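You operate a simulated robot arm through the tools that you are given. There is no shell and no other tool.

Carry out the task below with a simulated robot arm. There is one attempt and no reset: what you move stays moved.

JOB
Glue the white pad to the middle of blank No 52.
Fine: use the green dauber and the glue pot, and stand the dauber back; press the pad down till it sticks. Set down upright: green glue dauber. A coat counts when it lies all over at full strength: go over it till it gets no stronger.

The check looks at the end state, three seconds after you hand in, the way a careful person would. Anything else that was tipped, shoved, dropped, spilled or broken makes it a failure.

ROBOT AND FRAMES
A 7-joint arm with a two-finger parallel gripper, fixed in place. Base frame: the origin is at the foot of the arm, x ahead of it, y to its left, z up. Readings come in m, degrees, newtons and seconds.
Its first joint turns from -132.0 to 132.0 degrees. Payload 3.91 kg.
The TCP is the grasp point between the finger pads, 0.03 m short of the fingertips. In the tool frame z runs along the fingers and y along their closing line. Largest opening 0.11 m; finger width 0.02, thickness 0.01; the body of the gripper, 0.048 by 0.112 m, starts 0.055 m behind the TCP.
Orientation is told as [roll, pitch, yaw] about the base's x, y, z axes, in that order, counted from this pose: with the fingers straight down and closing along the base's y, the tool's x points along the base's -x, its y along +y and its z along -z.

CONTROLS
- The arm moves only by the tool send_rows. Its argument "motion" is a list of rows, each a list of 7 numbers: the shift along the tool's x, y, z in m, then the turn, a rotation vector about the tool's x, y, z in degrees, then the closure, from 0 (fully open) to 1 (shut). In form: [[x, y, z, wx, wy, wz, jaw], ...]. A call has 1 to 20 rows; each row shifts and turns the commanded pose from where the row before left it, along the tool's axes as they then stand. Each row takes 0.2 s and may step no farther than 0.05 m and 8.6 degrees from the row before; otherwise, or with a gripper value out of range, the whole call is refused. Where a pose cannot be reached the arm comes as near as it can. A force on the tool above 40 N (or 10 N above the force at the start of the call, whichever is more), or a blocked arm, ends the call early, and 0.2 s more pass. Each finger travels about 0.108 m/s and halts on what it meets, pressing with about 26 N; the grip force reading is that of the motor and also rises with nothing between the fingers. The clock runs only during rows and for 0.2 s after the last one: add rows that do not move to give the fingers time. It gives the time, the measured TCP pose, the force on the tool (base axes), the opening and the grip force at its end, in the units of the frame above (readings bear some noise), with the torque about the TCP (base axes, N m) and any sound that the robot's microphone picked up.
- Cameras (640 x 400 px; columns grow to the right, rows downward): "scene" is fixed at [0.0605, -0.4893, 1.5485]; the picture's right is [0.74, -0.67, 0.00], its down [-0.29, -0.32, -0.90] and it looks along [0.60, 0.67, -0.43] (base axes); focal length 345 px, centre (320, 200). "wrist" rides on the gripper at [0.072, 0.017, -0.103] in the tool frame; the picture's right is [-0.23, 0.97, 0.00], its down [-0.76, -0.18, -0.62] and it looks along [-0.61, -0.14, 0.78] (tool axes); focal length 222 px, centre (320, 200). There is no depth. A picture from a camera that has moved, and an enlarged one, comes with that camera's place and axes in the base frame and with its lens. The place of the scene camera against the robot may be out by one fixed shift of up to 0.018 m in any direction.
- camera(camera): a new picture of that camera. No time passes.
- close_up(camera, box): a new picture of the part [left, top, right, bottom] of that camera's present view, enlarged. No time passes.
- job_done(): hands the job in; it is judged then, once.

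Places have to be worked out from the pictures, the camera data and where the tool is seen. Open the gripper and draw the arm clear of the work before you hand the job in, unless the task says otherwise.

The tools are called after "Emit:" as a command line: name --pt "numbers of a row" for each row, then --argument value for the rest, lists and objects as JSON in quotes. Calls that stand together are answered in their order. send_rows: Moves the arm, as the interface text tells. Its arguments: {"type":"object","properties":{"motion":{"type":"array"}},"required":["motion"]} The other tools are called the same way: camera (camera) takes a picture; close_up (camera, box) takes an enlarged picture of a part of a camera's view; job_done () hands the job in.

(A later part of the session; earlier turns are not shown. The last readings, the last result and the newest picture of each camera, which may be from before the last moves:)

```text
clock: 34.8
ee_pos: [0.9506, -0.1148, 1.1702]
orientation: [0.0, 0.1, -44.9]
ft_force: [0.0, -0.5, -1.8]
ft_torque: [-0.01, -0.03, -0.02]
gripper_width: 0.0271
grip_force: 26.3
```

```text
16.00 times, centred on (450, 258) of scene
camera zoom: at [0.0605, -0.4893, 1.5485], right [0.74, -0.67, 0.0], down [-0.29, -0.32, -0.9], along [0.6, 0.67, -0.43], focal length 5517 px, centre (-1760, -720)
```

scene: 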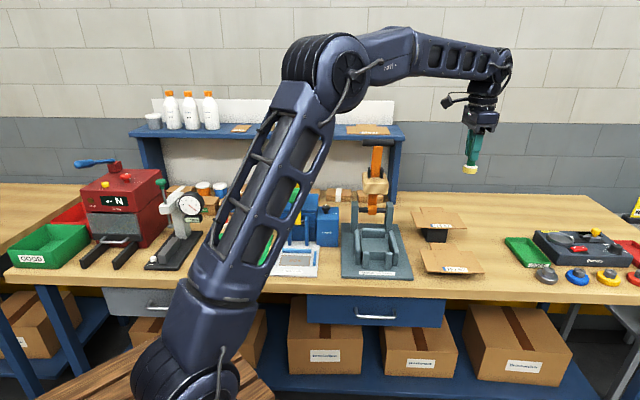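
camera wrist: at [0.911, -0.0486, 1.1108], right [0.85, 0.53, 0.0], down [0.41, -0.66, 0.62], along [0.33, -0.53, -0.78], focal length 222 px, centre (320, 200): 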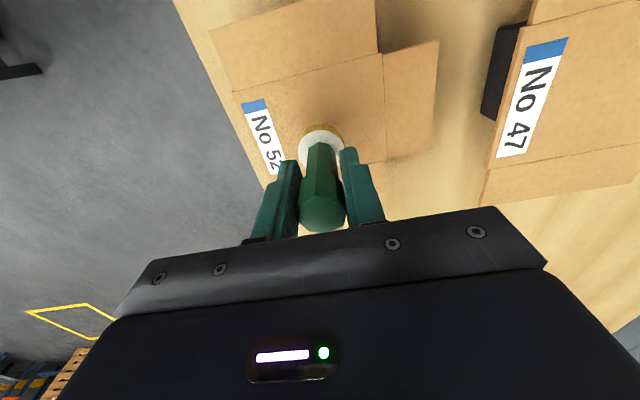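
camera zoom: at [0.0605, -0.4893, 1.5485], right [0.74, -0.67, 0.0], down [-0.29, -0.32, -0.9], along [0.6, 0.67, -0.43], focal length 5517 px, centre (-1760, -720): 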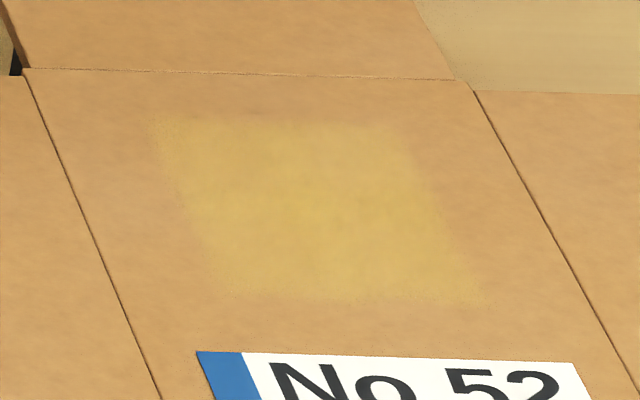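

The coat now covers about 60 × 50 mm, but the front dab did not extend it. Either the dauber ran dry or the glue area ends there, so I'll check the foot's colour.

Emit:
close_up --camera "scene" --box '[435, 190, 485, 230]'

Emit:
close_up --camera "wrist" --box '[270, 50, 390, 180]'

Emit:
close_up --camera "scene" --box '[420, 225, 490, 280]'

```text
10.00 times, centred on (460, 210) of scene
camera zoom: at [0.0605, -0.4893, 1.5485], right [0.74, -0.67, 0.0], down [-0.29, -0.32, -0.9], along [0.6, 0.67, -0.43], focal length 3448 px, centre (-1080, 100)
```

zoom: 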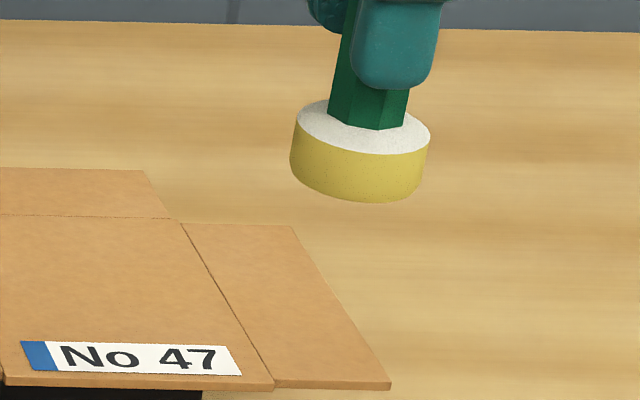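

```text
3.08 times, centred on (330, 115) of wrist
camera zoom: at [0.9106, -0.0509, 1.2741], right [0.85, 0.53, 0.0], down [0.41, -0.66, 0.62], along [0.33, -0.53, -0.78], focal length 684 px, centre (289, 462)
```

zoom: 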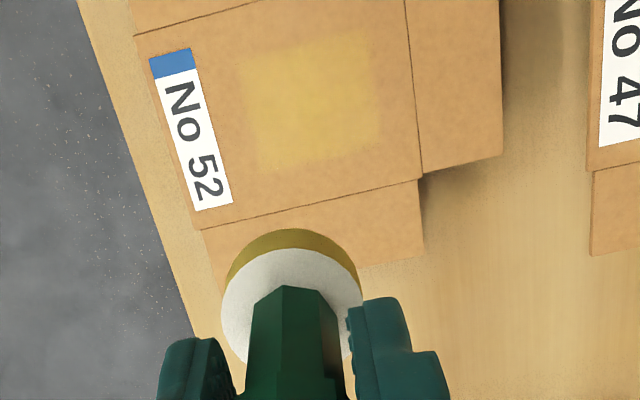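

```text
7.27 times, centred on (455, 252) of scene
camera zoom: at [0.0605, -0.4893, 1.5485], right [0.74, -0.67, 0.0], down [-0.29, -0.32, -0.9], along [0.6, 0.67, -0.43], focal length 2508 px, centre (-662, -182)
```

zoom: 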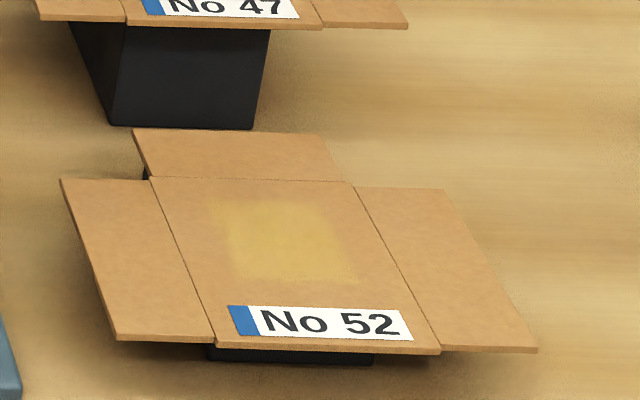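

The foot is still yellow and the overlapped area looks stronger. The front border stayed crisp, so the glue area seems to be centred about 12 mm behind the panel centre (≈(0.957,-0.105)). I'll run a second pass with three dabs at u = +30, +12 and -6 mm.

Emit:
send_rows --pt "0 0.015 0.045 0 0 0 0.9" --pt "0 0.015 0.045 0 0 0 0.9" --pt "0 0 0.045 0 0 0 0.9" --pt "0 0 0.035 0 0 0 0.9" --pt "0 0 0.01 0 0 0 0.9" --pt "0 0 0.0052 0 0 0 0.9" --pt "0 0 0 0 0 0 0.9" --pt "0 0 -0.012 0 0 0 0.9" --pt "0 -0.018 0 0 0 0 0.9" --pt "0 0 0.008 0 0 0 0.9" --pt "0 0 0.004 0 0 0 0.9" --pt "0 0 0 0 0 0 0.9" --pt "0 0 -0.012 0 0 0 0.9" --pt "0 -0.018 0 0 0 0 0.9" --pt "0 0 0.008 0 0 0 0.9" --pt "0 0 0.004 0 0 0 0.9" --pt "0 0 0 0 0 0 0.9"

```text
clock: 38.4
ee_pos: [0.9451, -0.1186, 0.9856]
orientation: [0.0, -0.1, -45.1]
ft_force: [-1.7, 0.0, 9.6]
ft_torque: [-0.11, 0.0, 0.01]
gripper_width: 0.0269
grip_force: 26.2
```

I'll lift away and inspect the coat again.

Emit:
send_rows --pt "0 0 -0.005 0 0 0 0.9" --pt "0 0.006 -0.045 0 0 0 0.9" --pt "0 0 -0.045 0 0 0 0.9" --pt "0 0 -0.045 0 0 0 0.9" --pt "0 0 -0.045 0 0 0 0.9" --pt "0 0 0 0 0 0 0.9" --pt "0 0 0 0 0 0 0.9"

Emit:
close_up --camera "wrist" --box '[260, 0, 400, 110]'

Emit:
close_up --camera "scene" --box '[435, 245, 465, 270]'

Emit:
close_up --camera "scene" --box '[435, 190, 485, 230]'

```text
clock: 40.0
ee_pos: [0.948, -0.1135, 1.1711]
orientation: [-0.1, 0.0, -45.0]
ft_force: [-0.8, 0.4, -0.3]
ft_torque: [0.0, -0.01, -0.05]
gripper_width: 0.027
grip_force: 26.2
```

```text
3.64 times, centred on (330, 55) of wrist
camera zoom: at [0.909, -0.0495, 1.2748], right [0.85, 0.53, 0.0], down [0.41, -0.66, 0.62], along [0.33, -0.53, -0.78], focal length 808 px, centre (284, 727)
```

zoom: 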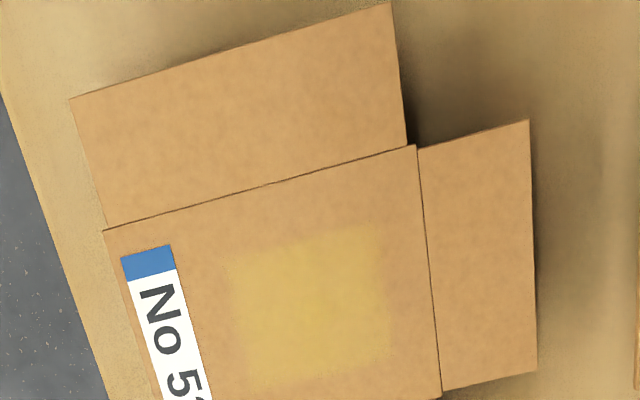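

```text
16.00 times, centred on (450, 258) of scene
camera zoom: at [0.0605, -0.4893, 1.5485], right [0.74, -0.67, 0.0], down [-0.29, -0.32, -0.9], along [0.6, 0.67, -0.43], focal length 5517 px, centre (-1760, -720)
```

zoom: 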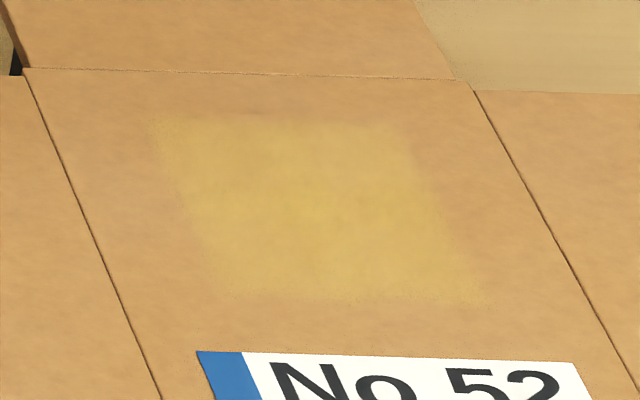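

```text
10.00 times, centred on (460, 210) of scene
camera zoom: at [0.0605, -0.4893, 1.5485], right [0.74, -0.67, 0.0], down [-0.29, -0.32, -0.9], along [0.6, 0.67, -0.43], focal length 3448 px, centre (-1080, 100)
```

zoom: 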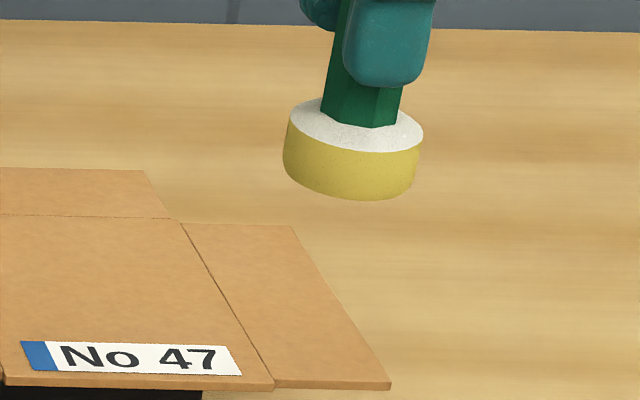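

Strength looks about the same, so the dauber may be low on glue. I'll reload at the pot and go over it again, flying back high first.

Emit:
send_rows --pt "0 0 -0.0383 0 0 0 0.9" --pt "0 0 -0.0383 0 0 0 0.9" --pt "0 0 -0.0384 0 0 0 0.9" --pt "0.0442 0.01575 0 0 0 0 0.9" --pt "0.0442 0.01575 0 0 0 0 0.9" --pt "0.0442 0.01575 0 0 0 0 0.9" --pt "0.0442 0.01575 0 0 0 0 0.9" --pt "0.0442 0.01575 0 0 0 0 0.9" --pt "0.0442 0.01575 0 0 0 0 0.9" --pt "0.0442 0.01575 0 0 0 0 0.9" --pt "0.0442 0.01575 0 0 0 0 0.9" --pt "0.0442 0.01575 0 0 0 0 0.9" --pt "0.0442 0.01575 0 0 0 0 0.9" --pt "0.0442 0.01575 0 0 0 0 0.9" --pt "0.0442 0.01575 0 0 0 0 0.9" --pt "0.0442 0.01575 0 0 0 0 0.9" --pt "0.0442 0.01575 0 0 0 0 0.9" --pt "0.0442 0.01575 0 0 0 0 0.9" --pt "0.0442 0.01575 0 0 0 0 0.9"

Emit:
close_up --camera "scene" --box '[410, 225, 500, 285]'

Emit:
close_up --camera "wrist" --box '[200, 0, 440, 180]'

```text
clock: 44.0
ee_pos: [0.6296, 0.5641, 1.2852]
orientation: [0.0, 0.0, -45.0]
ft_force: [0.1, -0.6, 0.6]
ft_torque: [0.06, 0.03, 0.01]
gripper_width: 0.027
grip_force: 26.0
```

```text
6.67 times, centred on (455, 255) of scene
camera zoom: at [0.0605, -0.4893, 1.5485], right [0.74, -0.67, 0.0], down [-0.29, -0.32, -0.9], along [0.6, 0.67, -0.43], focal length 2299 px, centre (-580, -167)
```

zoom: 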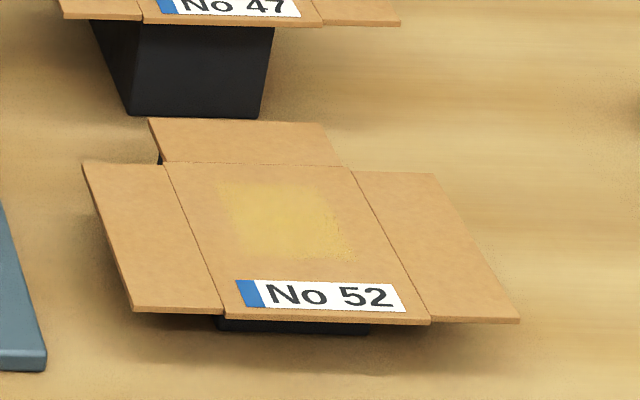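

```text
2.22 times, centred on (320, 90) of wrist
camera zoom: at [0.591, 0.6272, 1.3883], right [0.85, 0.53, 0.0], down [0.41, -0.67, 0.62], along [0.33, -0.53, -0.78], focal length 494 px, centre (320, 444)
```

zoom: 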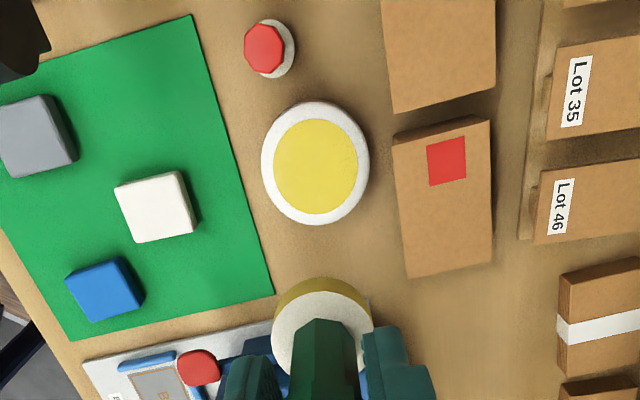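

The pot is at about (0.630,0.560). I'll dip again with a gentle final approach.

Emit:
send_rows --pt "-0.004 -0.001 0.045 0 0 0 0.9" --pt "0 0 0.045 0 0 0 0.9" --pt "0 0 0.045 0 0 0 0.9" --pt "0 0 0.045 0 0 0 0.9" --pt "0 0 0.045 0 0 0 0.9" --pt "0 0 0.045 0 0 0 0.9" --pt "0 0 0.02 0 0 0 0.9" --pt "0 0 0.008 0 0 0 0.9" --pt "0 0 0.002 0 0 0 0.9" --pt "0 0 0.0015 0 0 0 0.9" --pt "0 0 0 0 0 0 0.9" --pt "0 0 0 0 0 0 0.9"

Emit:
close_up --camera "scene" --box '[230, 190, 280, 240]'

```text
clock: 46.6
ee_pos: [0.6293, 0.562, 0.9829]
orientation: [0.0, -0.1, -45.0]
ft_force: [-0.2, -1.0, -0.6]
ft_torque: [0.04, -0.01, 0.04]
gripper_width: 0.0272
grip_force: 26.4
```

```text
8.00 times, centred on (255, 215) of scene
camera zoom: at [0.0605, -0.4893, 1.5485], right [0.74, -0.67, 0.0], down [-0.29, -0.32, -0.9], along [0.6, 0.67, -0.43], focal length 2759 px, centre (840, 80)
```

zoom: 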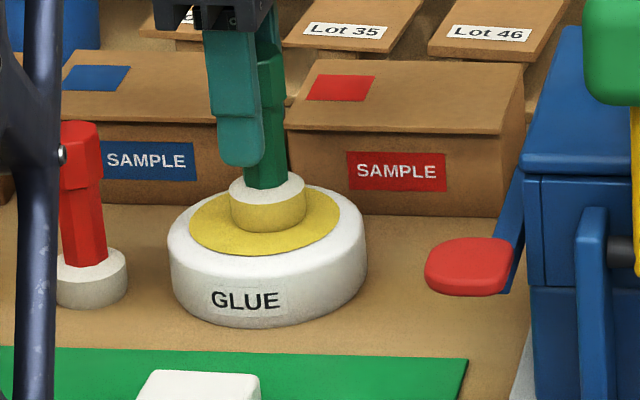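

There's no contact yet, so I'll go 1 mm at a time.

Emit:
send_rows --pt "0 0 0.001 0 0 0 0.9" --pt "0 0 0.001 0 0 0 0.9" --pt "0 0 0 0 0 0 0.9"

```text
clock: 47.4
ee_pos: [0.6298, 0.562, 0.9816]
orientation: [-0.1, 0.0, -44.9]
ft_force: [-0.1, 1.1, 1.4]
ft_torque: [-0.01, 0.01, -0.03]
gripper_width: 0.0268
grip_force: 26.3
```

The contact is still marginal at 1.4 N. I'll go another millimetre or so.

Emit:
send_rows --pt "0 0 0.0012 0 0 0 0.9" --pt "0 0 0 0 0 0 0.9" --pt "0 0 0 0 0 0 0.9"

```text
clock: 48.2
ee_pos: [0.6305, 0.5625, 0.9816]
orientation: [0.1, 0.0, -45.0]
ft_force: [-0.2, -1.6, 20.4]
ft_torque: [-0.29, 0.0, -0.01]
gripper_width: 0.0271
grip_force: 26.2
```

The dip registered 20 N. I'll lift well clear, then travel back to above the glue area's centre.

Emit:
send_rows --pt "0 0 -0.005 0 0 0 0.9" --pt "0 0 -0.05 0 0 0 0.9" --pt "0 0 -0.05 0 0 0 0.9" --pt "0 0 -0.05 0 0 0 0.9" --pt "0 0 -0.05 0 0 0 0.9" --pt "0 0 -0.05 0 0 0 0.9" --pt "0 0 -0.05 0 0 0 0.9"

Emit:
send_rows --pt "-0.04394 -0.01496 0 0 0 0 0.9" --pt "-0.04394 -0.01496 0 0 0 0 0.9" --pt "-0.04394 -0.01496 0 0 0 0 0.9" --pt "-0.04394 -0.01496 0 0 0 0 0.9" --pt "-0.04394 -0.01496 0 0 0 0 0.9" --pt "-0.04394 -0.01496 0 0 0 0 0.9" --pt "-0.04394 -0.01496 0 0 0 0 0.9" --pt "-0.04394 -0.01496 0 0 0 0 0.9" --pt "-0.04394 -0.01496 0 0 0 0 0.9" --pt "-0.04394 -0.01496 0 0 0 0 0.9" --pt "-0.04394 -0.01496 0 0 0 0 0.9" --pt "-0.04394 -0.01496 0 0 0 0 0.9" --pt "-0.04394 -0.01496 0 0 0 0 0.9" --pt "-0.04394 -0.01496 0 0 0 0 0.9" --pt "-0.04394 -0.01496 0 0 0 0 0.9" --pt "-0.04394 -0.01496 0 0 0 0 0.9" --pt "0 0 0 0 0 0 0.9"

Emit:
close_up --camera "wrist" --box '[260, 0, 400, 130]'

```text
clock: 49.8
ee_pos: [0.6304, 0.5634, 1.2846]
orientation: [-0.1, 0.0, -45.0]
ft_force: [0.1, 0.2, -1.6]
ft_torque: [0.01, 0.0, 0.01]
gripper_width: 0.0269
grip_force: 25.9
```

```text
clock: 53.4
ee_pos: [0.9572, -0.1049, 1.2846]
orientation: [0.0, 0.0, -45.0]
ft_force: [-0.1, -0.1, -0.2]
ft_torque: [-0.02, -0.03, 0.0]
gripper_width: 0.027
grip_force: 25.7
```

```text
3.08 times, centred on (330, 65) of wrist
camera zoom: at [0.9176, -0.0415, 1.3881], right [0.85, 0.53, 0.0], down [0.41, -0.66, 0.62], along [0.33, -0.53, -0.78], focal length 684 px, centre (289, 615)
```

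zoom: 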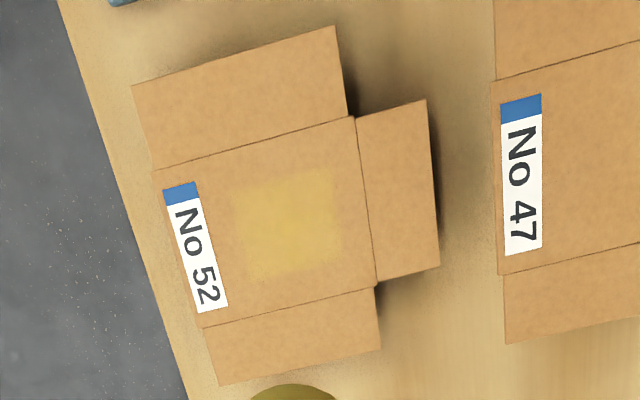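

The full view shows the glue area well defined, centred at about (0.956,-0.105). I'll descend for the third pass with the fresh load, starting at the front part.

Emit:
send_rows --pt "0 -0.01 0.045 0 0 0 0.9" --pt "0 -0.01 0.045 0 0 0 0.9" --pt "0 0 0.045 0 0 0 0.9" --pt "0 0 0.045 0 0 0 0.9" --pt "0 0 0.045 0 0 0 0.9" --pt "0 0 0.045 0 0 0 0.9" --pt "0 0 0.02 0 0 0 0.9" --pt "0 0 0.006 0 0 0 0.9" --pt "0 0 0.003 0 0 0 0.9" --pt "0 0 0.0013 0 0 0 0.9" --pt "0 0 0 0 0 0 0.9" --pt "0 0 0 0 0 0 0.9"

```text
clock: 56.0
ee_pos: [0.9439, -0.1192, 0.9861]
orientation: [0.0, 0.1, -44.9]
ft_force: [0.0, -1.2, 10.8]
ft_torque: [-0.16, -0.06, -0.01]
gripper_width: 0.0268
grip_force: 26.2
```

Contact at 10.8 N. I'll continue dabbing across the area in a grid of eight more spots, lifting between them.

Emit:
send_rows --pt "0 0 -0.008 0 0 0 0.9" --pt "0.012 0 0 0 0 0 0.9" --pt "0 0 0.006 0 0 0 0.9" --pt "0 0 0.002 0 0 0 0.9" --pt "0 0 0 0 0 0 0.9" --pt "0 0 -0.008 0 0 0 0.9" --pt "0 0.02 0 0 0 0 0.9" --pt "0 0 0.006 0 0 0 0.9" --pt "0 0 0.002 0 0 0 0.9" --pt "0 0 0 0 0 0 0.9" --pt "0 0 -0.008 0 0 0 0.9" --pt "0 0.02 0 0 0 0 0.9" --pt "0 0 0.006 0 0 0 0.9" --pt "0 0 0.002 0 0 0 0.9" --pt "0 0 0 0 0 0 0.9" --pt "0 0 -0.008 0 0 0 0.9" --pt "-0.012 0 0 0 0 0 0.9" --pt "0 0 0.006 0 0 0 0.9" --pt "0 0 0.002 0 0 0 0.9" --pt "0 0 0 0 0 0 0.9"

Emit:
send_rows --pt "0 0 -0.008 0 0 0 0.9" --pt "-0.012 0 0 0 0 0 0.9" --pt "0 0 0.006 0 0 0 0.9" --pt "0 0 0.002 0 0 0 0.9" --pt "0 0 0 0 0 0 0.9" --pt "0 0 -0.008 0 0 0 0.9" --pt "0 -0.02 0 0 0 0 0.9" --pt "0 0 0.006 0 0 0 0.9" --pt "0 0 0.002 0 0 0 0.9" --pt "0 0 0 0 0 0 0.9" --pt "0 0 -0.008 0 0 0 0.9" --pt "0 -0.02 0 0 0 0 0.9" --pt "0 0 0.006 0 0 0 0.9" --pt "0 0 0.002 0 0 0 0.9" --pt "0 0 0 0 0 0 0.9" --pt "0 0 -0.008 0 0 0 0.9" --pt "0.012 0.02 0 0 0 0 0.9" --pt "0 0 0.006 0 0 0 0.9" --pt "0 0 0.002 0 0 0 0.9" --pt "0 0 0 0 0 0 0.9"

Emit:
send_rows --pt "0 0 -0.01 0 0 0 0.9" --pt "0 0 -0.05 0 0 0 0.9" --pt "0 0 -0.05 0 0 0 0.9" --pt "0 0 -0.05 0 0 0 0.9" --pt "0 0 -0.05 0 0 0 0.9" --pt "0 0 -0.05 0 0 0 0.9" --pt "0 0 -0.04 0 0 0 0.9" --pt "0 0 0 0 0 0 0.9" --pt "0 0 0 0 0 0 0.9"

Emit:
close_up --camera "wrist" --box '[260, 0, 400, 130]'

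Emit:
close_up --camera "scene" --box '[435, 245, 465, 270]'

```text
clock: 60.2
ee_pos: [0.9704, -0.0901, 0.9865]
orientation: [0.1, 0.0, -44.9]
ft_force: [0.5, -0.4, 2.3]
ft_torque: [-0.03, -0.09, 0.0]
gripper_width: 0.0272
grip_force: 26.3
```

```text
clock: 64.4
ee_pos: [0.9572, -0.1048, 0.987]
orientation: [0.0, 0.0, -45.2]
ft_force: [1.1, 0.9, 2.6]
ft_torque: [0.09, -0.03, 0.03]
gripper_width: 0.0271
grip_force: 25.9
```

```text
clock: 66.4
ee_pos: [0.9551, -0.1049, 1.2868]
orientation: [-0.1, 0.0, -45.0]
ft_force: [0.7, -0.1, -0.1]
ft_torque: [0.03, -0.01, 0.02]
gripper_width: 0.027
grip_force: 26.1
```

```text
3.08 times, centred on (330, 65) of wrist
camera zoom: at [0.9166, -0.0421, 1.3898], right [0.85, 0.53, 0.0], down [0.41, -0.66, 0.62], along [0.33, -0.53, -0.78], focal length 684 px, centre (289, 615)
```

zoom: 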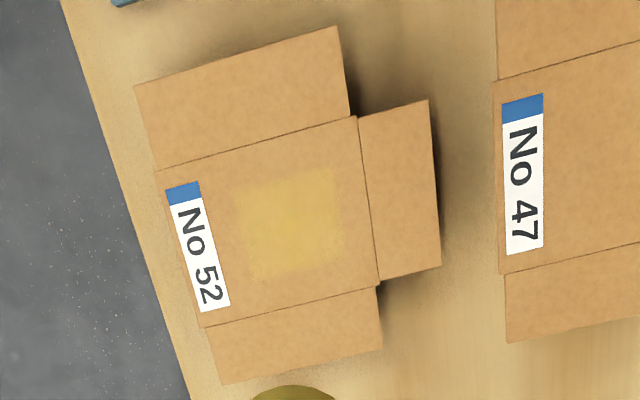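

```text
16.00 times, centred on (450, 258) of scene
camera zoom: at [0.0605, -0.4893, 1.5485], right [0.74, -0.67, 0.0], down [-0.29, -0.32, -0.9], along [0.6, 0.67, -0.43], focal length 5517 px, centre (-1760, -720)
```

zoom: 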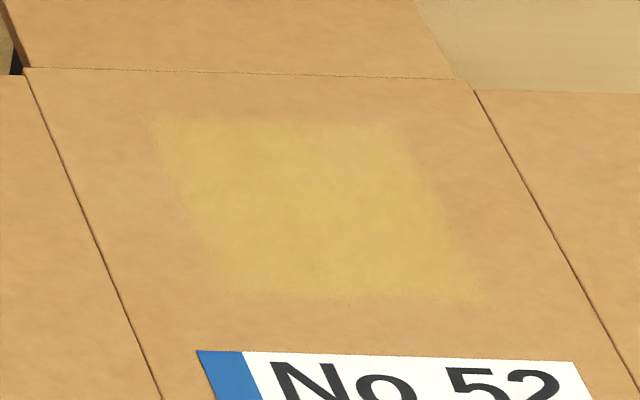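

The extent is unchanged and the strength seems steady. I'll enlarge further to check uniformity at the edges.

Emit:
close_up --camera "wrist" --box '[302, 48, 346, 96]'

Emit:
close_up --camera "scene" --box '[440, 249, 460, 267]'

```text
8.33 times, centred on (324, 72) of wrist
camera zoom: at [0.9166, -0.0421, 1.3898], right [0.85, 0.53, 0.0], down [0.41, -0.66, 0.62], along [0.33, -0.53, -0.78], focal length 1851 px, centre (287, 1267)
```

zoom: 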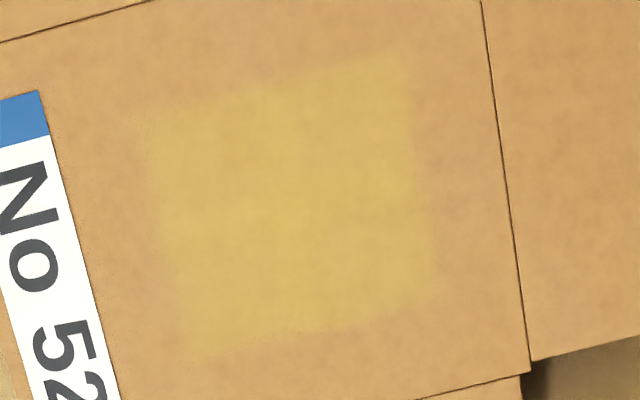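

```text
16.00 times, centred on (450, 258) of scene
camera zoom: at [0.0605, -0.4893, 1.5485], right [0.74, -0.67, 0.0], down [-0.29, -0.32, -0.9], along [0.6, 0.67, -0.43], focal length 5517 px, centre (-1760, -728)
```

zoom: 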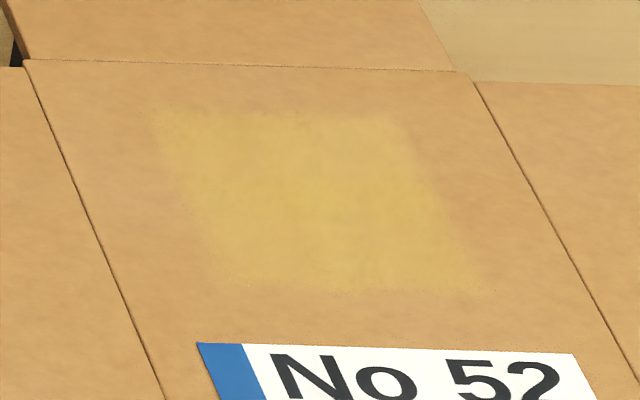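

The coat looks even, but I want to be sure it's at full strength. I'll reload and make one more complete pass, going to the pot and dipping first.

Emit:
send_rows --pt "0.04394 0.01496 0 0 0 0 0.9" --pt "0.04394 0.01496 0 0 0 0 0.9" --pt "0.04394 0.01496 0 0 0 0 0.9" --pt "0.04394 0.01496 0 0 0 0 0.9" --pt "0.04394 0.01496 0 0 0 0 0.9" --pt "0.04394 0.01496 0 0 0 0 0.9" --pt "0.04394 0.01496 0 0 0 0 0.9" --pt "0.04394 0.01496 0 0 0 0 0.9" --pt "0.04394 0.01496 0 0 0 0 0.9" --pt "0.04394 0.01496 0 0 0 0 0.9" --pt "0.04394 0.01496 0 0 0 0 0.9" --pt "0.04394 0.01496 0 0 0 0 0.9" --pt "0.04394 0.01496 0 0 0 0 0.9" --pt "0.04394 0.01496 0 0 0 0 0.9" --pt "0.04394 0.01496 0 0 0 0 0.9" --pt "0.04394 0.01496 0 0 0 0 0.9" --pt "0 0 0 0 0 0 0.9"

Emit:
send_rows --pt "0 0 0.045 0 0 0 0.9" --pt "0 0 0.045 0 0 0 0.9" --pt "0 0 0.045 0 0 0 0.9" --pt "0 0 0.045 0 0 0 0.9" --pt "0 0 0.045 0 0 0 0.9" --pt "0 0 0.045 0 0 0 0.9" --pt "0 0 0.02 0 0 0 0.9" --pt "0 0 0.008 0 0 0 0.9" --pt "0 0 0.004 0 0 0 0.9" --pt "0 0 0.0015 0 0 0 0.9" --pt "0 0 0 0 0 0 0.9"

```text
clock: 70.0
ee_pos: [0.6294, 0.5616, 1.285]
orientation: [0.1, 0.0, -45.0]
ft_force: [0.7, 0.0, -0.3]
ft_torque: [0.0, 0.01, 0.0]
gripper_width: 0.0269
grip_force: 25.8
```

```text
clock: 72.4
ee_pos: [0.63, 0.5614, 0.9819]
orientation: [0.1, 0.0, -45.0]
ft_force: [-2.2, -3.5, 24.5]
ft_torque: [-0.4, 0.06, 0.01]
gripper_width: 0.0268
grip_force: 25.9
```

The dip registered 24.5 N. I'll lift, return above the glue area and descend toward contact at the front corner spot.

Emit:
send_rows --pt "0 0 -0.0035 0 0 0 0.9" --pt "0 0 -0.05 0 0 0 0.9" --pt "0 0 -0.05 0 0 0 0.9" --pt "0 0 -0.05 0 0 0 0.9" --pt "0 0 -0.05 0 0 0 0.9" --pt "0 0 -0.05 0 0 0 0.9" --pt "0 0 -0.05 0 0 0 0.9"

Emit:
send_rows --pt "-0.04394 -0.01496 0 0 0 0 0.9" --pt "-0.04394 -0.01496 0 0 0 0 0.9" --pt "-0.04394 -0.01496 0 0 0 0 0.9" --pt "-0.04394 -0.01496 0 0 0 0 0.9" --pt "-0.04394 -0.01496 0 0 0 0 0.9" --pt "-0.04394 -0.01496 0 0 0 0 0.9" --pt "-0.04394 -0.01496 0 0 0 0 0.9" --pt "-0.04394 -0.01496 0 0 0 0 0.9" --pt "-0.04394 -0.01496 0 0 0 0 0.9" --pt "-0.04394 -0.01496 0 0 0 0 0.9" --pt "-0.04394 -0.01496 0 0 0 0 0.9" --pt "-0.04394 -0.01496 0 0 0 0 0.9" --pt "-0.04394 -0.01496 0 0 0 0 0.9" --pt "-0.04394 -0.01496 0 0 0 0 0.9" --pt "-0.04394 -0.01496 0 0 0 0 0.9" --pt "-0.04394 -0.01496 0 0 0 0 0.9" --pt "0 0 0 0 0 0 0.9"

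Emit:
send_rows --pt "0.0075 -0.011 0.045 0 0 0 0.9" --pt "0.0075 -0.011 0.045 0 0 0 0.9" --pt "0 0 0.045 0 0 0 0.9" --pt "0 0 0.045 0 0 0 0.9" --pt "0 0 0.045 0 0 0 0.9" --pt "0 0 0.045 0 0 0 0.9" --pt "0 0 0.02 0 0 0 0.9" --pt "0 0 0.006 0 0 0 0.9" --pt "0 0 0.003 0 0 0 0.9" --pt "0 0 0.001 0 0 0 0.9" --pt "0 0 0 0 0 0 0.9" --pt "0 0 0 0 0 0 0.9"

```text
clock: 74.0
ee_pos: [0.6277, 0.5639, 1.2869]
orientation: [-0.1, 0.0, -45.0]
ft_force: [0.5, 0.6, -1.1]
ft_torque: [-0.02, 0.04, -0.01]
gripper_width: 0.0269
grip_force: 26.1
```

```text
clock: 77.6
ee_pos: [0.9577, -0.1037, 1.2844]
orientation: [0.0, 0.0, -45.0]
ft_force: [-0.3, 0.4, -0.7]
ft_torque: [0.02, 0.0, 0.02]
gripper_width: 0.0268
grip_force: 26.4
```

```text
clock: 80.2
ee_pos: [0.9306, -0.1097, 0.9841]
orientation: [0.1, -0.1, -45.0]
ft_force: [1.5, 0.6, 14.0]
ft_torque: [0.05, -0.16, 0.01]
gripper_width: 0.0267
grip_force: 26.2
```

Contact at 14 N. I'll complete the grid of nine spots at full spread.

Emit:
send_rows --pt "0 0 -0.008 0 0 0 0.9" --pt "0 0.022 0 0 0 0 0.9" --pt "0 0 0.006 0 0 0 0.9" --pt "0 0 0.002 0 0 0 0.9" --pt "0 0 0 0 0 0 0.9" --pt "0 0 -0.008 0 0 0 0.9" --pt "0 0.022 0 0 0 0 0.9" --pt "0 0 0.006 0 0 0 0.9" --pt "0 0 0.002 0 0 0 0.9" --pt "0 0 0 0 0 0 0.9" --pt "0 0 -0.008 0 0 0 0.9" --pt "-0.015 0 0 0 0 0 0.9" --pt "0 0 0.006 0 0 0 0.9" --pt "0 0 0.002 0 0 0 0.9" --pt "0 0 0 0 0 0 0.9" --pt "0 0 -0.008 0 0 0 0.9" --pt "-0.015 0 0 0 0 0 0.9" --pt "0 0 0.006 0 0 0 0.9" --pt "0 0 0.002 0 0 0 0.9" --pt "0 0 0 0 0 0 0.9"

Emit:
send_rows --pt "0 0 -0.008 0 0 0 0.9" --pt "0 -0.022 0 0 0 0 0.9" --pt "0 0 0.006 0 0 0 0.9" --pt "0 0 0.0022 0 0 0 0.9" --pt "0 0 0 0 0 0 0.9" --pt "0 0 -0.008 0 0 0 0.9" --pt "0 -0.022 0 0 0 0 0.9" --pt "0 0 0.006 0 0 0 0.9" --pt "0 0 0.002 0 0 0 0.9" --pt "0 0 0 0 0 0 0.9" --pt "0 0 -0.008 0 0 0 0.9" --pt "0.015 0 0 0 0 0 0.9" --pt "0 0 0.006 0 0 0 0.9" --pt "0 0 0.002 0 0 0 0.9" --pt "0 0 0 0 0 0 0.9" --pt "0 0 -0.008 0 0 0 0.9" --pt "0 0.022 0 0 0 0 0.9" --pt "0 0 0.006 0 0 0 0.9" --pt "0 0 0.002 0 0 0 0.9" --pt "0 0 0 0 0 0 0.9"

Emit:
send_rows --pt "0 0 -0.01 0 0 0 0.9" --pt "0 0 -0.05 0 0 0 0.9" --pt "0 0 -0.05 0 0 0 0.9" --pt "0 0 -0.05 0 0 0 0.9" --pt "0 0 -0.05 0 0 0 0.9" --pt "0 0 -0.05 0 0 0 0.9" --pt "0 0 -0.04 0 0 0 0.9" --pt "0 0 0 0 0 0 0.9" --pt "0 0 0 0 0 0 0.9"

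Emit:
close_up --camera "wrist" --box '[302, 48, 346, 96]'

Emit:
close_up --camera "scene" --box '[435, 245, 465, 270]'

Emit:
close_up --camera "wrist" --box '[260, 0, 400, 130]'

```text
clock: 84.4
ee_pos: [0.9837, -0.0988, 0.9858]
orientation: [0.0, 0.0, -45.1]
ft_force: [0.7, 0.5, 5.8]
ft_torque: [0.0, -0.09, 0.01]
gripper_width: 0.0266
grip_force: 25.7
```

```text
clock: 88.6
ee_pos: [0.9572, -0.1045, 0.9867]
orientation: [0.0, 0.0, -45.0]
ft_force: [1.0, 2.0, 9.3]
ft_torque: [0.13, -0.08, 0.01]
gripper_width: 0.027
grip_force: 26.0
```

```text
clock: 90.6
ee_pos: [0.9567, -0.1039, 1.2858]
orientation: [0.0, -0.1, -45.0]
ft_force: [0.3, -0.1, -0.2]
ft_torque: [-0.01, 0.03, -0.02]
gripper_width: 0.027
grip_force: 25.5
```

```text
8.33 times, centred on (324, 72) of wrist
camera zoom: at [0.9175, -0.0413, 1.3893], right [0.85, 0.53, 0.0], down [0.41, -0.66, 0.62], along [0.33, -0.53, -0.78], focal length 1851 px, centre (287, 1267)
```

zoom: 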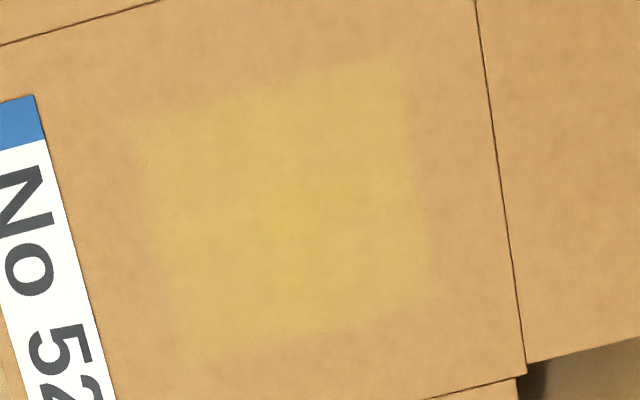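

```text
16.00 times, centred on (450, 258) of scene
camera zoom: at [0.0605, -0.4893, 1.5485], right [0.74, -0.67, 0.0], down [-0.29, -0.32, -0.9], along [0.6, 0.67, -0.43], focal length 5517 px, centre (-1760, -720)
```

zoom: 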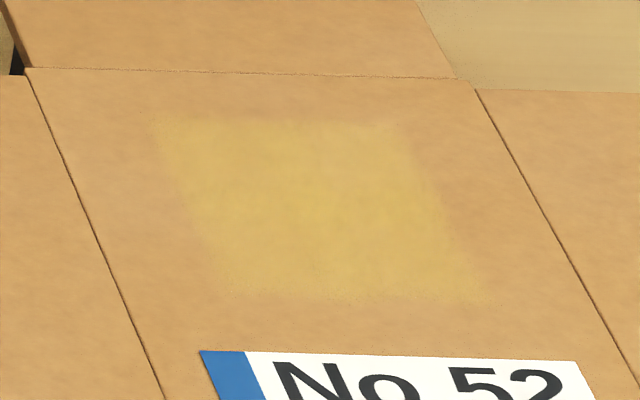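

```text
3.08 times, centred on (330, 65) of wrist
camera zoom: at [0.9175, -0.0413, 1.3893], right [0.85, 0.53, 0.0], down [0.41, -0.66, 0.62], along [0.33, -0.53, -0.78], focal length 684 px, centre (289, 615)
```

zoom: 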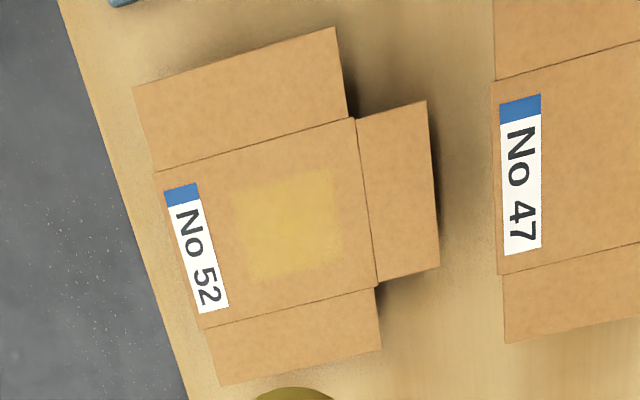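

Passes 3 and 4 show no visible change in strength. As a check, I'll rub lightly with short ±6 mm strokes at the centre to see whether rubbing makes it any stronger.

Emit:
send_rows --pt "0 0 0.045 0 0 0 0.9" --pt "0 0 0.045 0 0 0 0.9" --pt "0 0 0.045 0 0 0 0.9" --pt "0 0 0.045 0 0 0 0.9" --pt "0 0 0.045 0 0 0 0.9" --pt "0 0 0.045 0 0 0 0.9" --pt "0 0 0.02 0 0 0 0.9" --pt "0 0 0.006 0 0 0 0.9" --pt "0 0 0.0035 0 0 0 0.9" --pt "0 0 0 0 0 0 0.9" --pt "0 0.003 0 0 0 0 0.9" --pt "0 0.003 0 0 0 0 0.9" --pt "0 0 0 0 0 0 0.9"

Emit:
close_up --camera "scene" --box '[420, 225, 490, 280]'

```text
clock: 93.4
ee_pos: [0.9601, -0.1006, 0.9856]
orientation: [0.0, 0.0, -45.0]
ft_force: [-1.5, 0.0, 1.7]
ft_torque: [-0.07, 0.04, -0.01]
gripper_width: 0.0267
grip_force: 25.3
```

```text
7.27 times, centred on (455, 252) of scene
camera zoom: at [0.0605, -0.4893, 1.5485], right [0.74, -0.67, 0.0], down [-0.29, -0.32, -0.9], along [0.6, 0.67, -0.43], focal length 2508 px, centre (-662, -182)
```

zoom: 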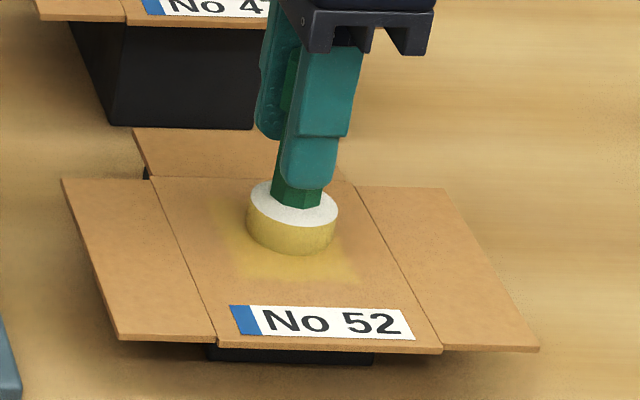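

Contact is very light at 1.7 N and the blank is steady. I'll make several gentle strokes along the centre and then lift to compare.

Emit:
send_rows --pt "0 -0.004 0.0004 0 0 0 0.9" --pt "0 -0.004 0 0 0 0 0.9" --pt "0 -0.004 0 0 0 0 0.9" --pt "0 -0.004 0 0 0 0 0.9" --pt "0 0.004 0 0 0 0 0.9" --pt "0 0.004 0 0 0 0 0.9" --pt "0 0.004 0 0 0 0 0.9" --pt "0 0.004 0 0 0 0 0.9" --pt "0 -0.004 0 0 0 0 0.9" --pt "0 -0.004 0 0 0 0 0.9" --pt "0 0.002 0 0 0 0 0.9" --pt "0 0 0 0 0 0 0.9"

Emit:
send_rows --pt "0 0 -0.01 0 0 0 0.9" --pt "0 0 -0.05 0 0 0 0.9" --pt "0 0 -0.05 0 0 0 0.9" --pt "0 0 -0.05 0 0 0 0.9" --pt "0 0 -0.05 0 0 0 0.9" --pt "0 0 -0.05 0 0 0 0.9" --pt "0 0 -0.04 0 0 0 0.9" --pt "0 0 0 0 0 0 0.9" --pt "0 0 0 0 0 0 0.9"

Emit:
close_up --camera "wrist" --box '[302, 48, 346, 96]'

Emit:
close_up --camera "scene" --box '[435, 245, 465, 270]'

Emit:
close_up --camera "wrist" --box '[260, 0, 400, 130]'

```text
clock: 96.0
ee_pos: [0.9564, -0.1052, 0.9846]
orientation: [-0.1, 0.0, -45.0]
ft_force: [-4.8, -2.4, 13.4]
ft_torque: [-0.16, 0.23, -0.01]
gripper_width: 0.0267
grip_force: 25.7
```

```text
clock: 98.0
ee_pos: [0.9567, -0.1053, 1.2846]
orientation: [0.0, 0.0, -45.1]
ft_force: [0.3, -0.3, -1.4]
ft_torque: [0.01, 0.0, 0.0]
gripper_width: 0.0273
grip_force: 26.3
```

```text
8.33 times, centred on (324, 72) of wrist
camera zoom: at [0.9172, -0.0424, 1.388], right [0.85, 0.53, 0.0], down [0.41, -0.66, 0.62], along [0.33, -0.53, -0.78], focal length 1851 px, centre (287, 1267)
```

zoom: 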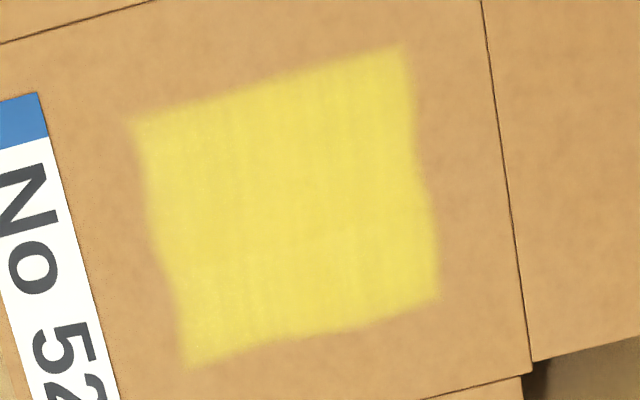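

```text
16.00 times, centred on (450, 258) of scene
camera zoom: at [0.0605, -0.4893, 1.5485], right [0.74, -0.67, 0.0], down [-0.29, -0.32, -0.9], along [0.6, 0.67, -0.43], focal length 5517 px, centre (-1760, -720)
```

zoom: 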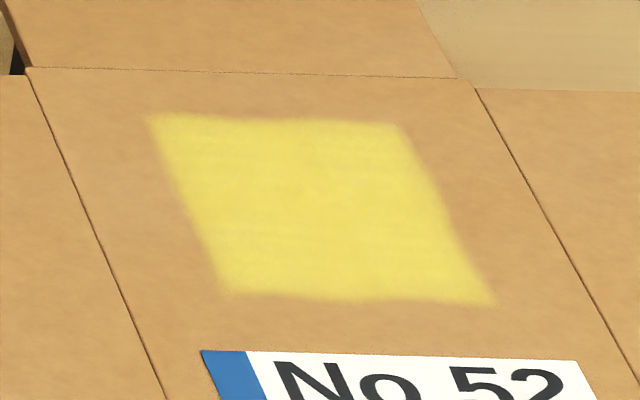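

```text
3.08 times, centred on (330, 65) of wrist
camera zoom: at [0.9172, -0.0424, 1.388], right [0.85, 0.53, 0.0], down [0.41, -0.66, 0.62], along [0.33, -0.53, -0.78], focal length 684 px, centre (289, 615)
```

zoom: 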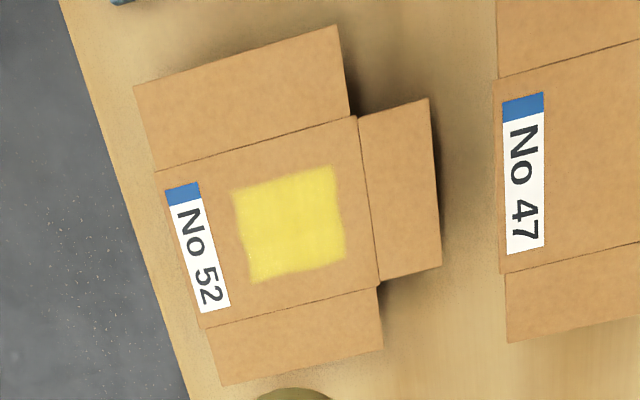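

Rubbing changed everything: the whole area is now solid bright yellow, and the blank hasn't moved. I'll do one more gentle rub pass with wider strokes to confirm it gets no stronger.

Emit:
send_rows --pt "0 0 0.045 0 0 0 0.9" --pt "0 0 0.045 0 0 0 0.9" --pt "0 0 0.045 0 0 0 0.9" --pt "0 0 0.045 0 0 0 0.9" --pt "0 0 0.045 0 0 0 0.9" --pt "0 0 0.045 0 0 0 0.9" --pt "0 0 0.02 0 0 0 0.9" --pt "0 0 0.006 0 0 0 0.9" --pt "0 0 0.0038 0 0 0 0.9" --pt "0 0 0 0 0 0 0.9"

Emit:
send_rows --pt "0 -0.004 0 0 0 0 0.9" --pt "0 -0.004 0 0 0 0 0.9" --pt "0 -0.004 0 0 0 0 0.9" --pt "0 0.004 0 0 0 0 0.9" --pt "0 0.004 0 0 0 0 0.9" --pt "0 0.004 0 0 0 0 0.9" --pt "0 0.004 0 0 0 0 0.9" --pt "0 0.004 0 0 0 0 0.9" --pt "0 0.004 0 0 0 0 0.9" --pt "0 -0.004 0 0 0 0 0.9" --pt "0 -0.004 0 0 0 0 0.9" --pt "0 -0.004 0 0 0 0 0.9" --pt "0.004 0 0 0 0 0 0.9" --pt "0.004 0 0 0 0 0 0.9" --pt "-0.004 0 0 0 0 0 0.9" --pt "-0.004 0 0 0 0 0 0.9" --pt "-0.004 0 0 0 0 0 0.9" --pt "-0.004 0 0 0 0 0 0.9" --pt "0.004 0 0 0 0 0 0.9" --pt "0.004 0 0 0 0 0 0.9"

Emit:
send_rows --pt "0 0 -0.01 0 0 0 0.9" --pt "0 0 -0.05 0 0 0 0.9" --pt "0 0 -0.05 0 0 0 0.9" --pt "0 0 -0.05 0 0 0 0.9" --pt "0 0 -0.05 0 0 0 0.9" --pt "0 0 -0.05 0 0 0 0.9" --pt "0 0 -0.04 0 0 0 0.9" --pt "0 0 0 0 0 0 0.9" --pt "0 0 0 0 0 0 0.9"

Emit:
close_up --camera "wrist" --box '[302, 48, 346, 96]'

Emit:
close_up --camera "scene" --box '[435, 245, 465, 270]'

Emit:
close_up --camera "wrist" --box '[260, 0, 400, 130]'

```text
clock: 100.2
ee_pos: [0.9563, -0.1041, 0.9859]
orientation: [0.0, 0.0, -45.0]
ft_force: [-0.4, -1.3, 4.7]
ft_torque: [-0.05, 0.0, -0.03]
gripper_width: 0.0268
grip_force: 26.1
```

```text
clock: 104.4
ee_pos: [0.9562, -0.1059, 0.9859]
orientation: [0.0, -0.2, -45.0]
ft_force: [3.5, -3.3, 10.9]
ft_torque: [-0.14, -0.34, 0.06]
gripper_width: 0.0267
grip_force: 26.0
```

```text
clock: 106.4
ee_pos: [0.9587, -0.1044, 1.2874]
orientation: [0.0, 0.0, -45.0]
ft_force: [-0.9, 1.3, -0.8]
ft_torque: [0.03, 0.0, -0.01]
gripper_width: 0.027
grip_force: 25.1
```

```text
8.33 times, centred on (324, 72) of wrist
camera zoom: at [0.9184, -0.0406, 1.3916], right [0.85, 0.53, 0.0], down [0.41, -0.66, 0.62], along [0.33, -0.53, -0.78], focal length 1851 px, centre (287, 1267)
```

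zoom: 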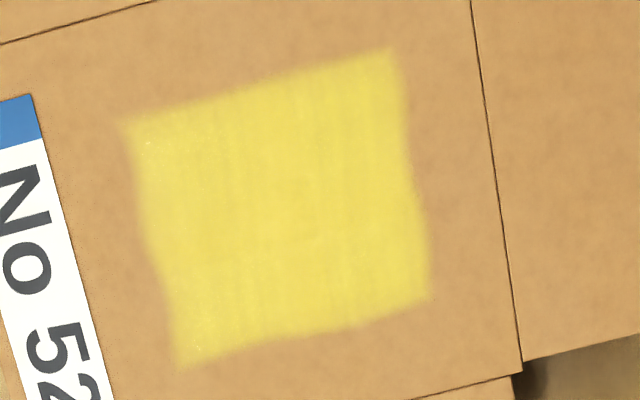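

```text
16.00 times, centred on (450, 258) of scene
camera zoom: at [0.0605, -0.4893, 1.5485], right [0.74, -0.67, 0.0], down [-0.29, -0.32, -0.9], along [0.6, 0.67, -0.43], focal length 5517 px, centre (-1760, -720)
```

zoom: 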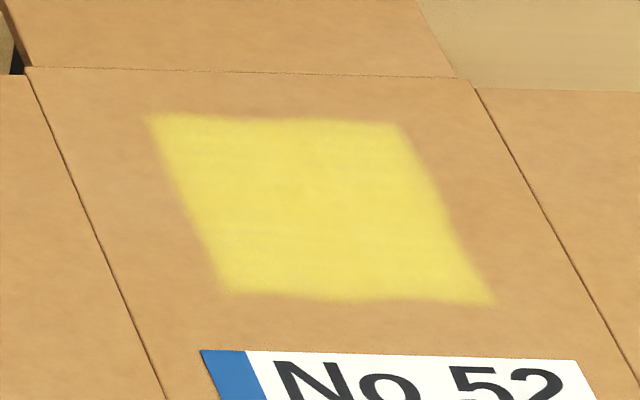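

```text
3.08 times, centred on (330, 65) of wrist
camera zoom: at [0.9184, -0.0406, 1.3916], right [0.85, 0.53, 0.0], down [0.41, -0.66, 0.62], along [0.33, -0.53, -0.78], focal length 684 px, centre (289, 615)
```

zoom: 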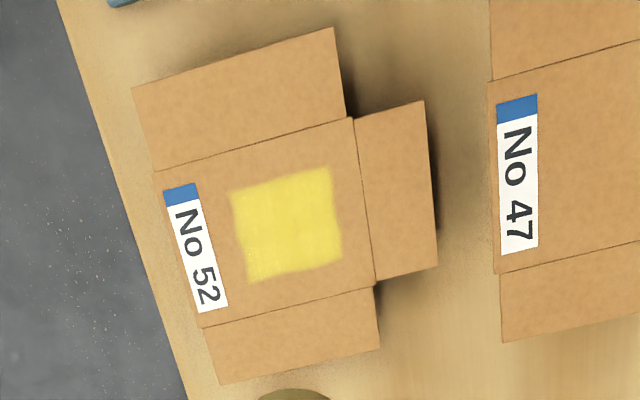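

A further rub made no difference, so the coat is full over a 60 × 49 mm area centred at about (0.957,-0.105). Next I'll carry the dauber back to its stand spot at (0.677,0.490) and descend to just above contact.

Emit:
send_rows --pt "0.04124 0.01485 0 0 0 0 0.9" --pt "0.04124 0.01485 0 0 0 0 0.9" --pt "0.04124 0.01485 0 0 0 0 0.9" --pt "0.04124 0.01485 0 0 0 0 0.9" --pt "0.04124 0.01485 0 0 0 0 0.9" --pt "0.04124 0.01485 0 0 0 0 0.9" --pt "0.04124 0.01485 0 0 0 0 0.9" --pt "0.04124 0.01485 0 0 0 0 0.9" --pt "0.04124 0.01485 0 0 0 0 0.9" --pt "0.04124 0.01485 0 0 0 0 0.9" --pt "0.04124 0.01485 0 0 0 0 0.9" --pt "0.04124 0.01485 0 0 0 0 0.9" --pt "0.04124 0.01485 0 0 0 0 0.9" --pt "0.04124 0.01485 0 0 0 0 0.9" --pt "0.04124 0.01485 0 0 0 0 0.9" --pt "0 0 0 0 0 0 0.9" --pt "0 0 0 0 0 0 0.9"

Emit:
camera --camera "wrist"

```text
clock: 110.0
ee_pos: [0.6752, 0.4891, 1.2847]
orientation: [0.0, 0.0, -45.1]
ft_force: [-0.3, -0.7, -0.9]
ft_torque: [-0.04, 0.01, 0.01]
gripper_width: 0.027
grip_force: 26.3
```

```text
taken
camera wrist: at [0.6362, 0.5526, 1.3889], right [0.85, 0.53, 0.0], down [0.41, -0.66, 0.62], along [0.33, -0.53, -0.78], focal length 222 px, centre (320, 200)
```

wrist: 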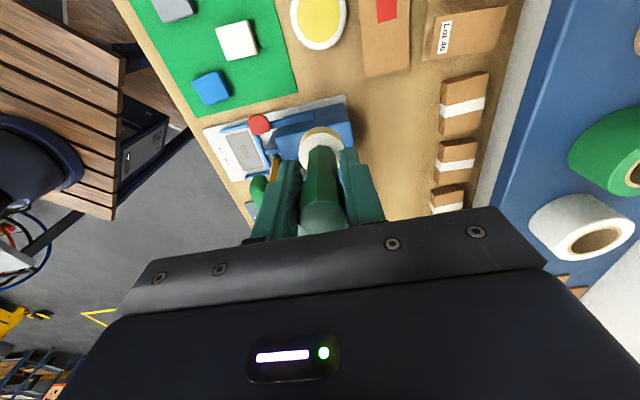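

I'm over the old dauber spot and the bench there is clear. I'll descend to just above table contact.

Emit:
send_rows --pt "0 0 0.05 0 0 0 0.9" --pt "0 0 0.05 0 0 0 0.9" --pt "0 0 0.05 0 0 0 0.9" --pt "0 0 0.05 0 0 0 0.9" --pt "0 0 0.05 0 0 0 0.9" --pt "0 0 0.05 0 0 0 0.9" --pt "0 0 0.02 0 0 0 0.9" --pt "0 0 0.007 0 0 0 0.9" --pt "0 0 0.003 0 0 0 0.9" --pt "0 0 0 0 0 0 0.9"

Emit:
close_up --camera "scene" --box '[230, 190, 290, 240]'

```text
clock: 112.2
ee_pos: [0.6759, 0.4901, 0.955]
orientation: [0.0, -0.1, -45.0]
ft_force: [-0.5, -0.2, -0.9]
ft_torque: [0.0, -0.02, 0.0]
gripper_width: 0.0268
grip_force: 26.4
```

```text
8.00 times, centred on (260, 215) of scene
camera zoom: at [0.0605, -0.4893, 1.5485], right [0.74, -0.67, 0.0], down [-0.29, -0.32, -0.9], along [0.6, 0.67, -0.43], focal length 2759 px, centre (800, 80)
```

zoom: 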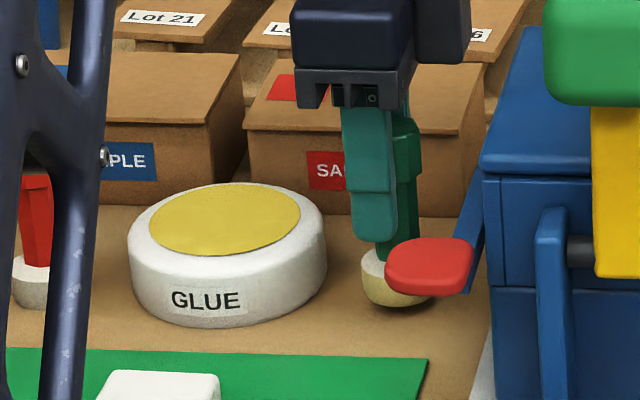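

Almost down. I'll go 1 mm at a time until there is contact.

Emit:
send_rows --pt "0 0 0.001 0 0 0 0.9" --pt "0 0 0.001 0 0 0 0.9" --pt "0 0 0 0 0 0 0.9"

```text
clock: 113.0
ee_pos: [0.6759, 0.4905, 0.9533]
orientation: [0.1, 0.0, -45.0]
ft_force: [0.2, -0.6, -1.1]
ft_torque: [0.02, 0.0, -0.02]
gripper_width: 0.0273
grip_force: 26.0
```

No contact yet. I'll take two more steps of 1 mm.

Emit:
send_rows --pt "0 0 0.001 0 0 0 0.9" --pt "0 0 0.001 0 0 0 0.9" --pt "0 0 0 0 0 0 0.9"

```text
clock: 113.8
ee_pos: [0.6761, 0.4891, 0.9511]
orientation: [0.0, -0.1, -45.0]
ft_force: [1.4, 0.2, -1.1]
ft_torque: [-0.04, -0.04, 0.0]
gripper_width: 0.027
grip_force: 26.2
```

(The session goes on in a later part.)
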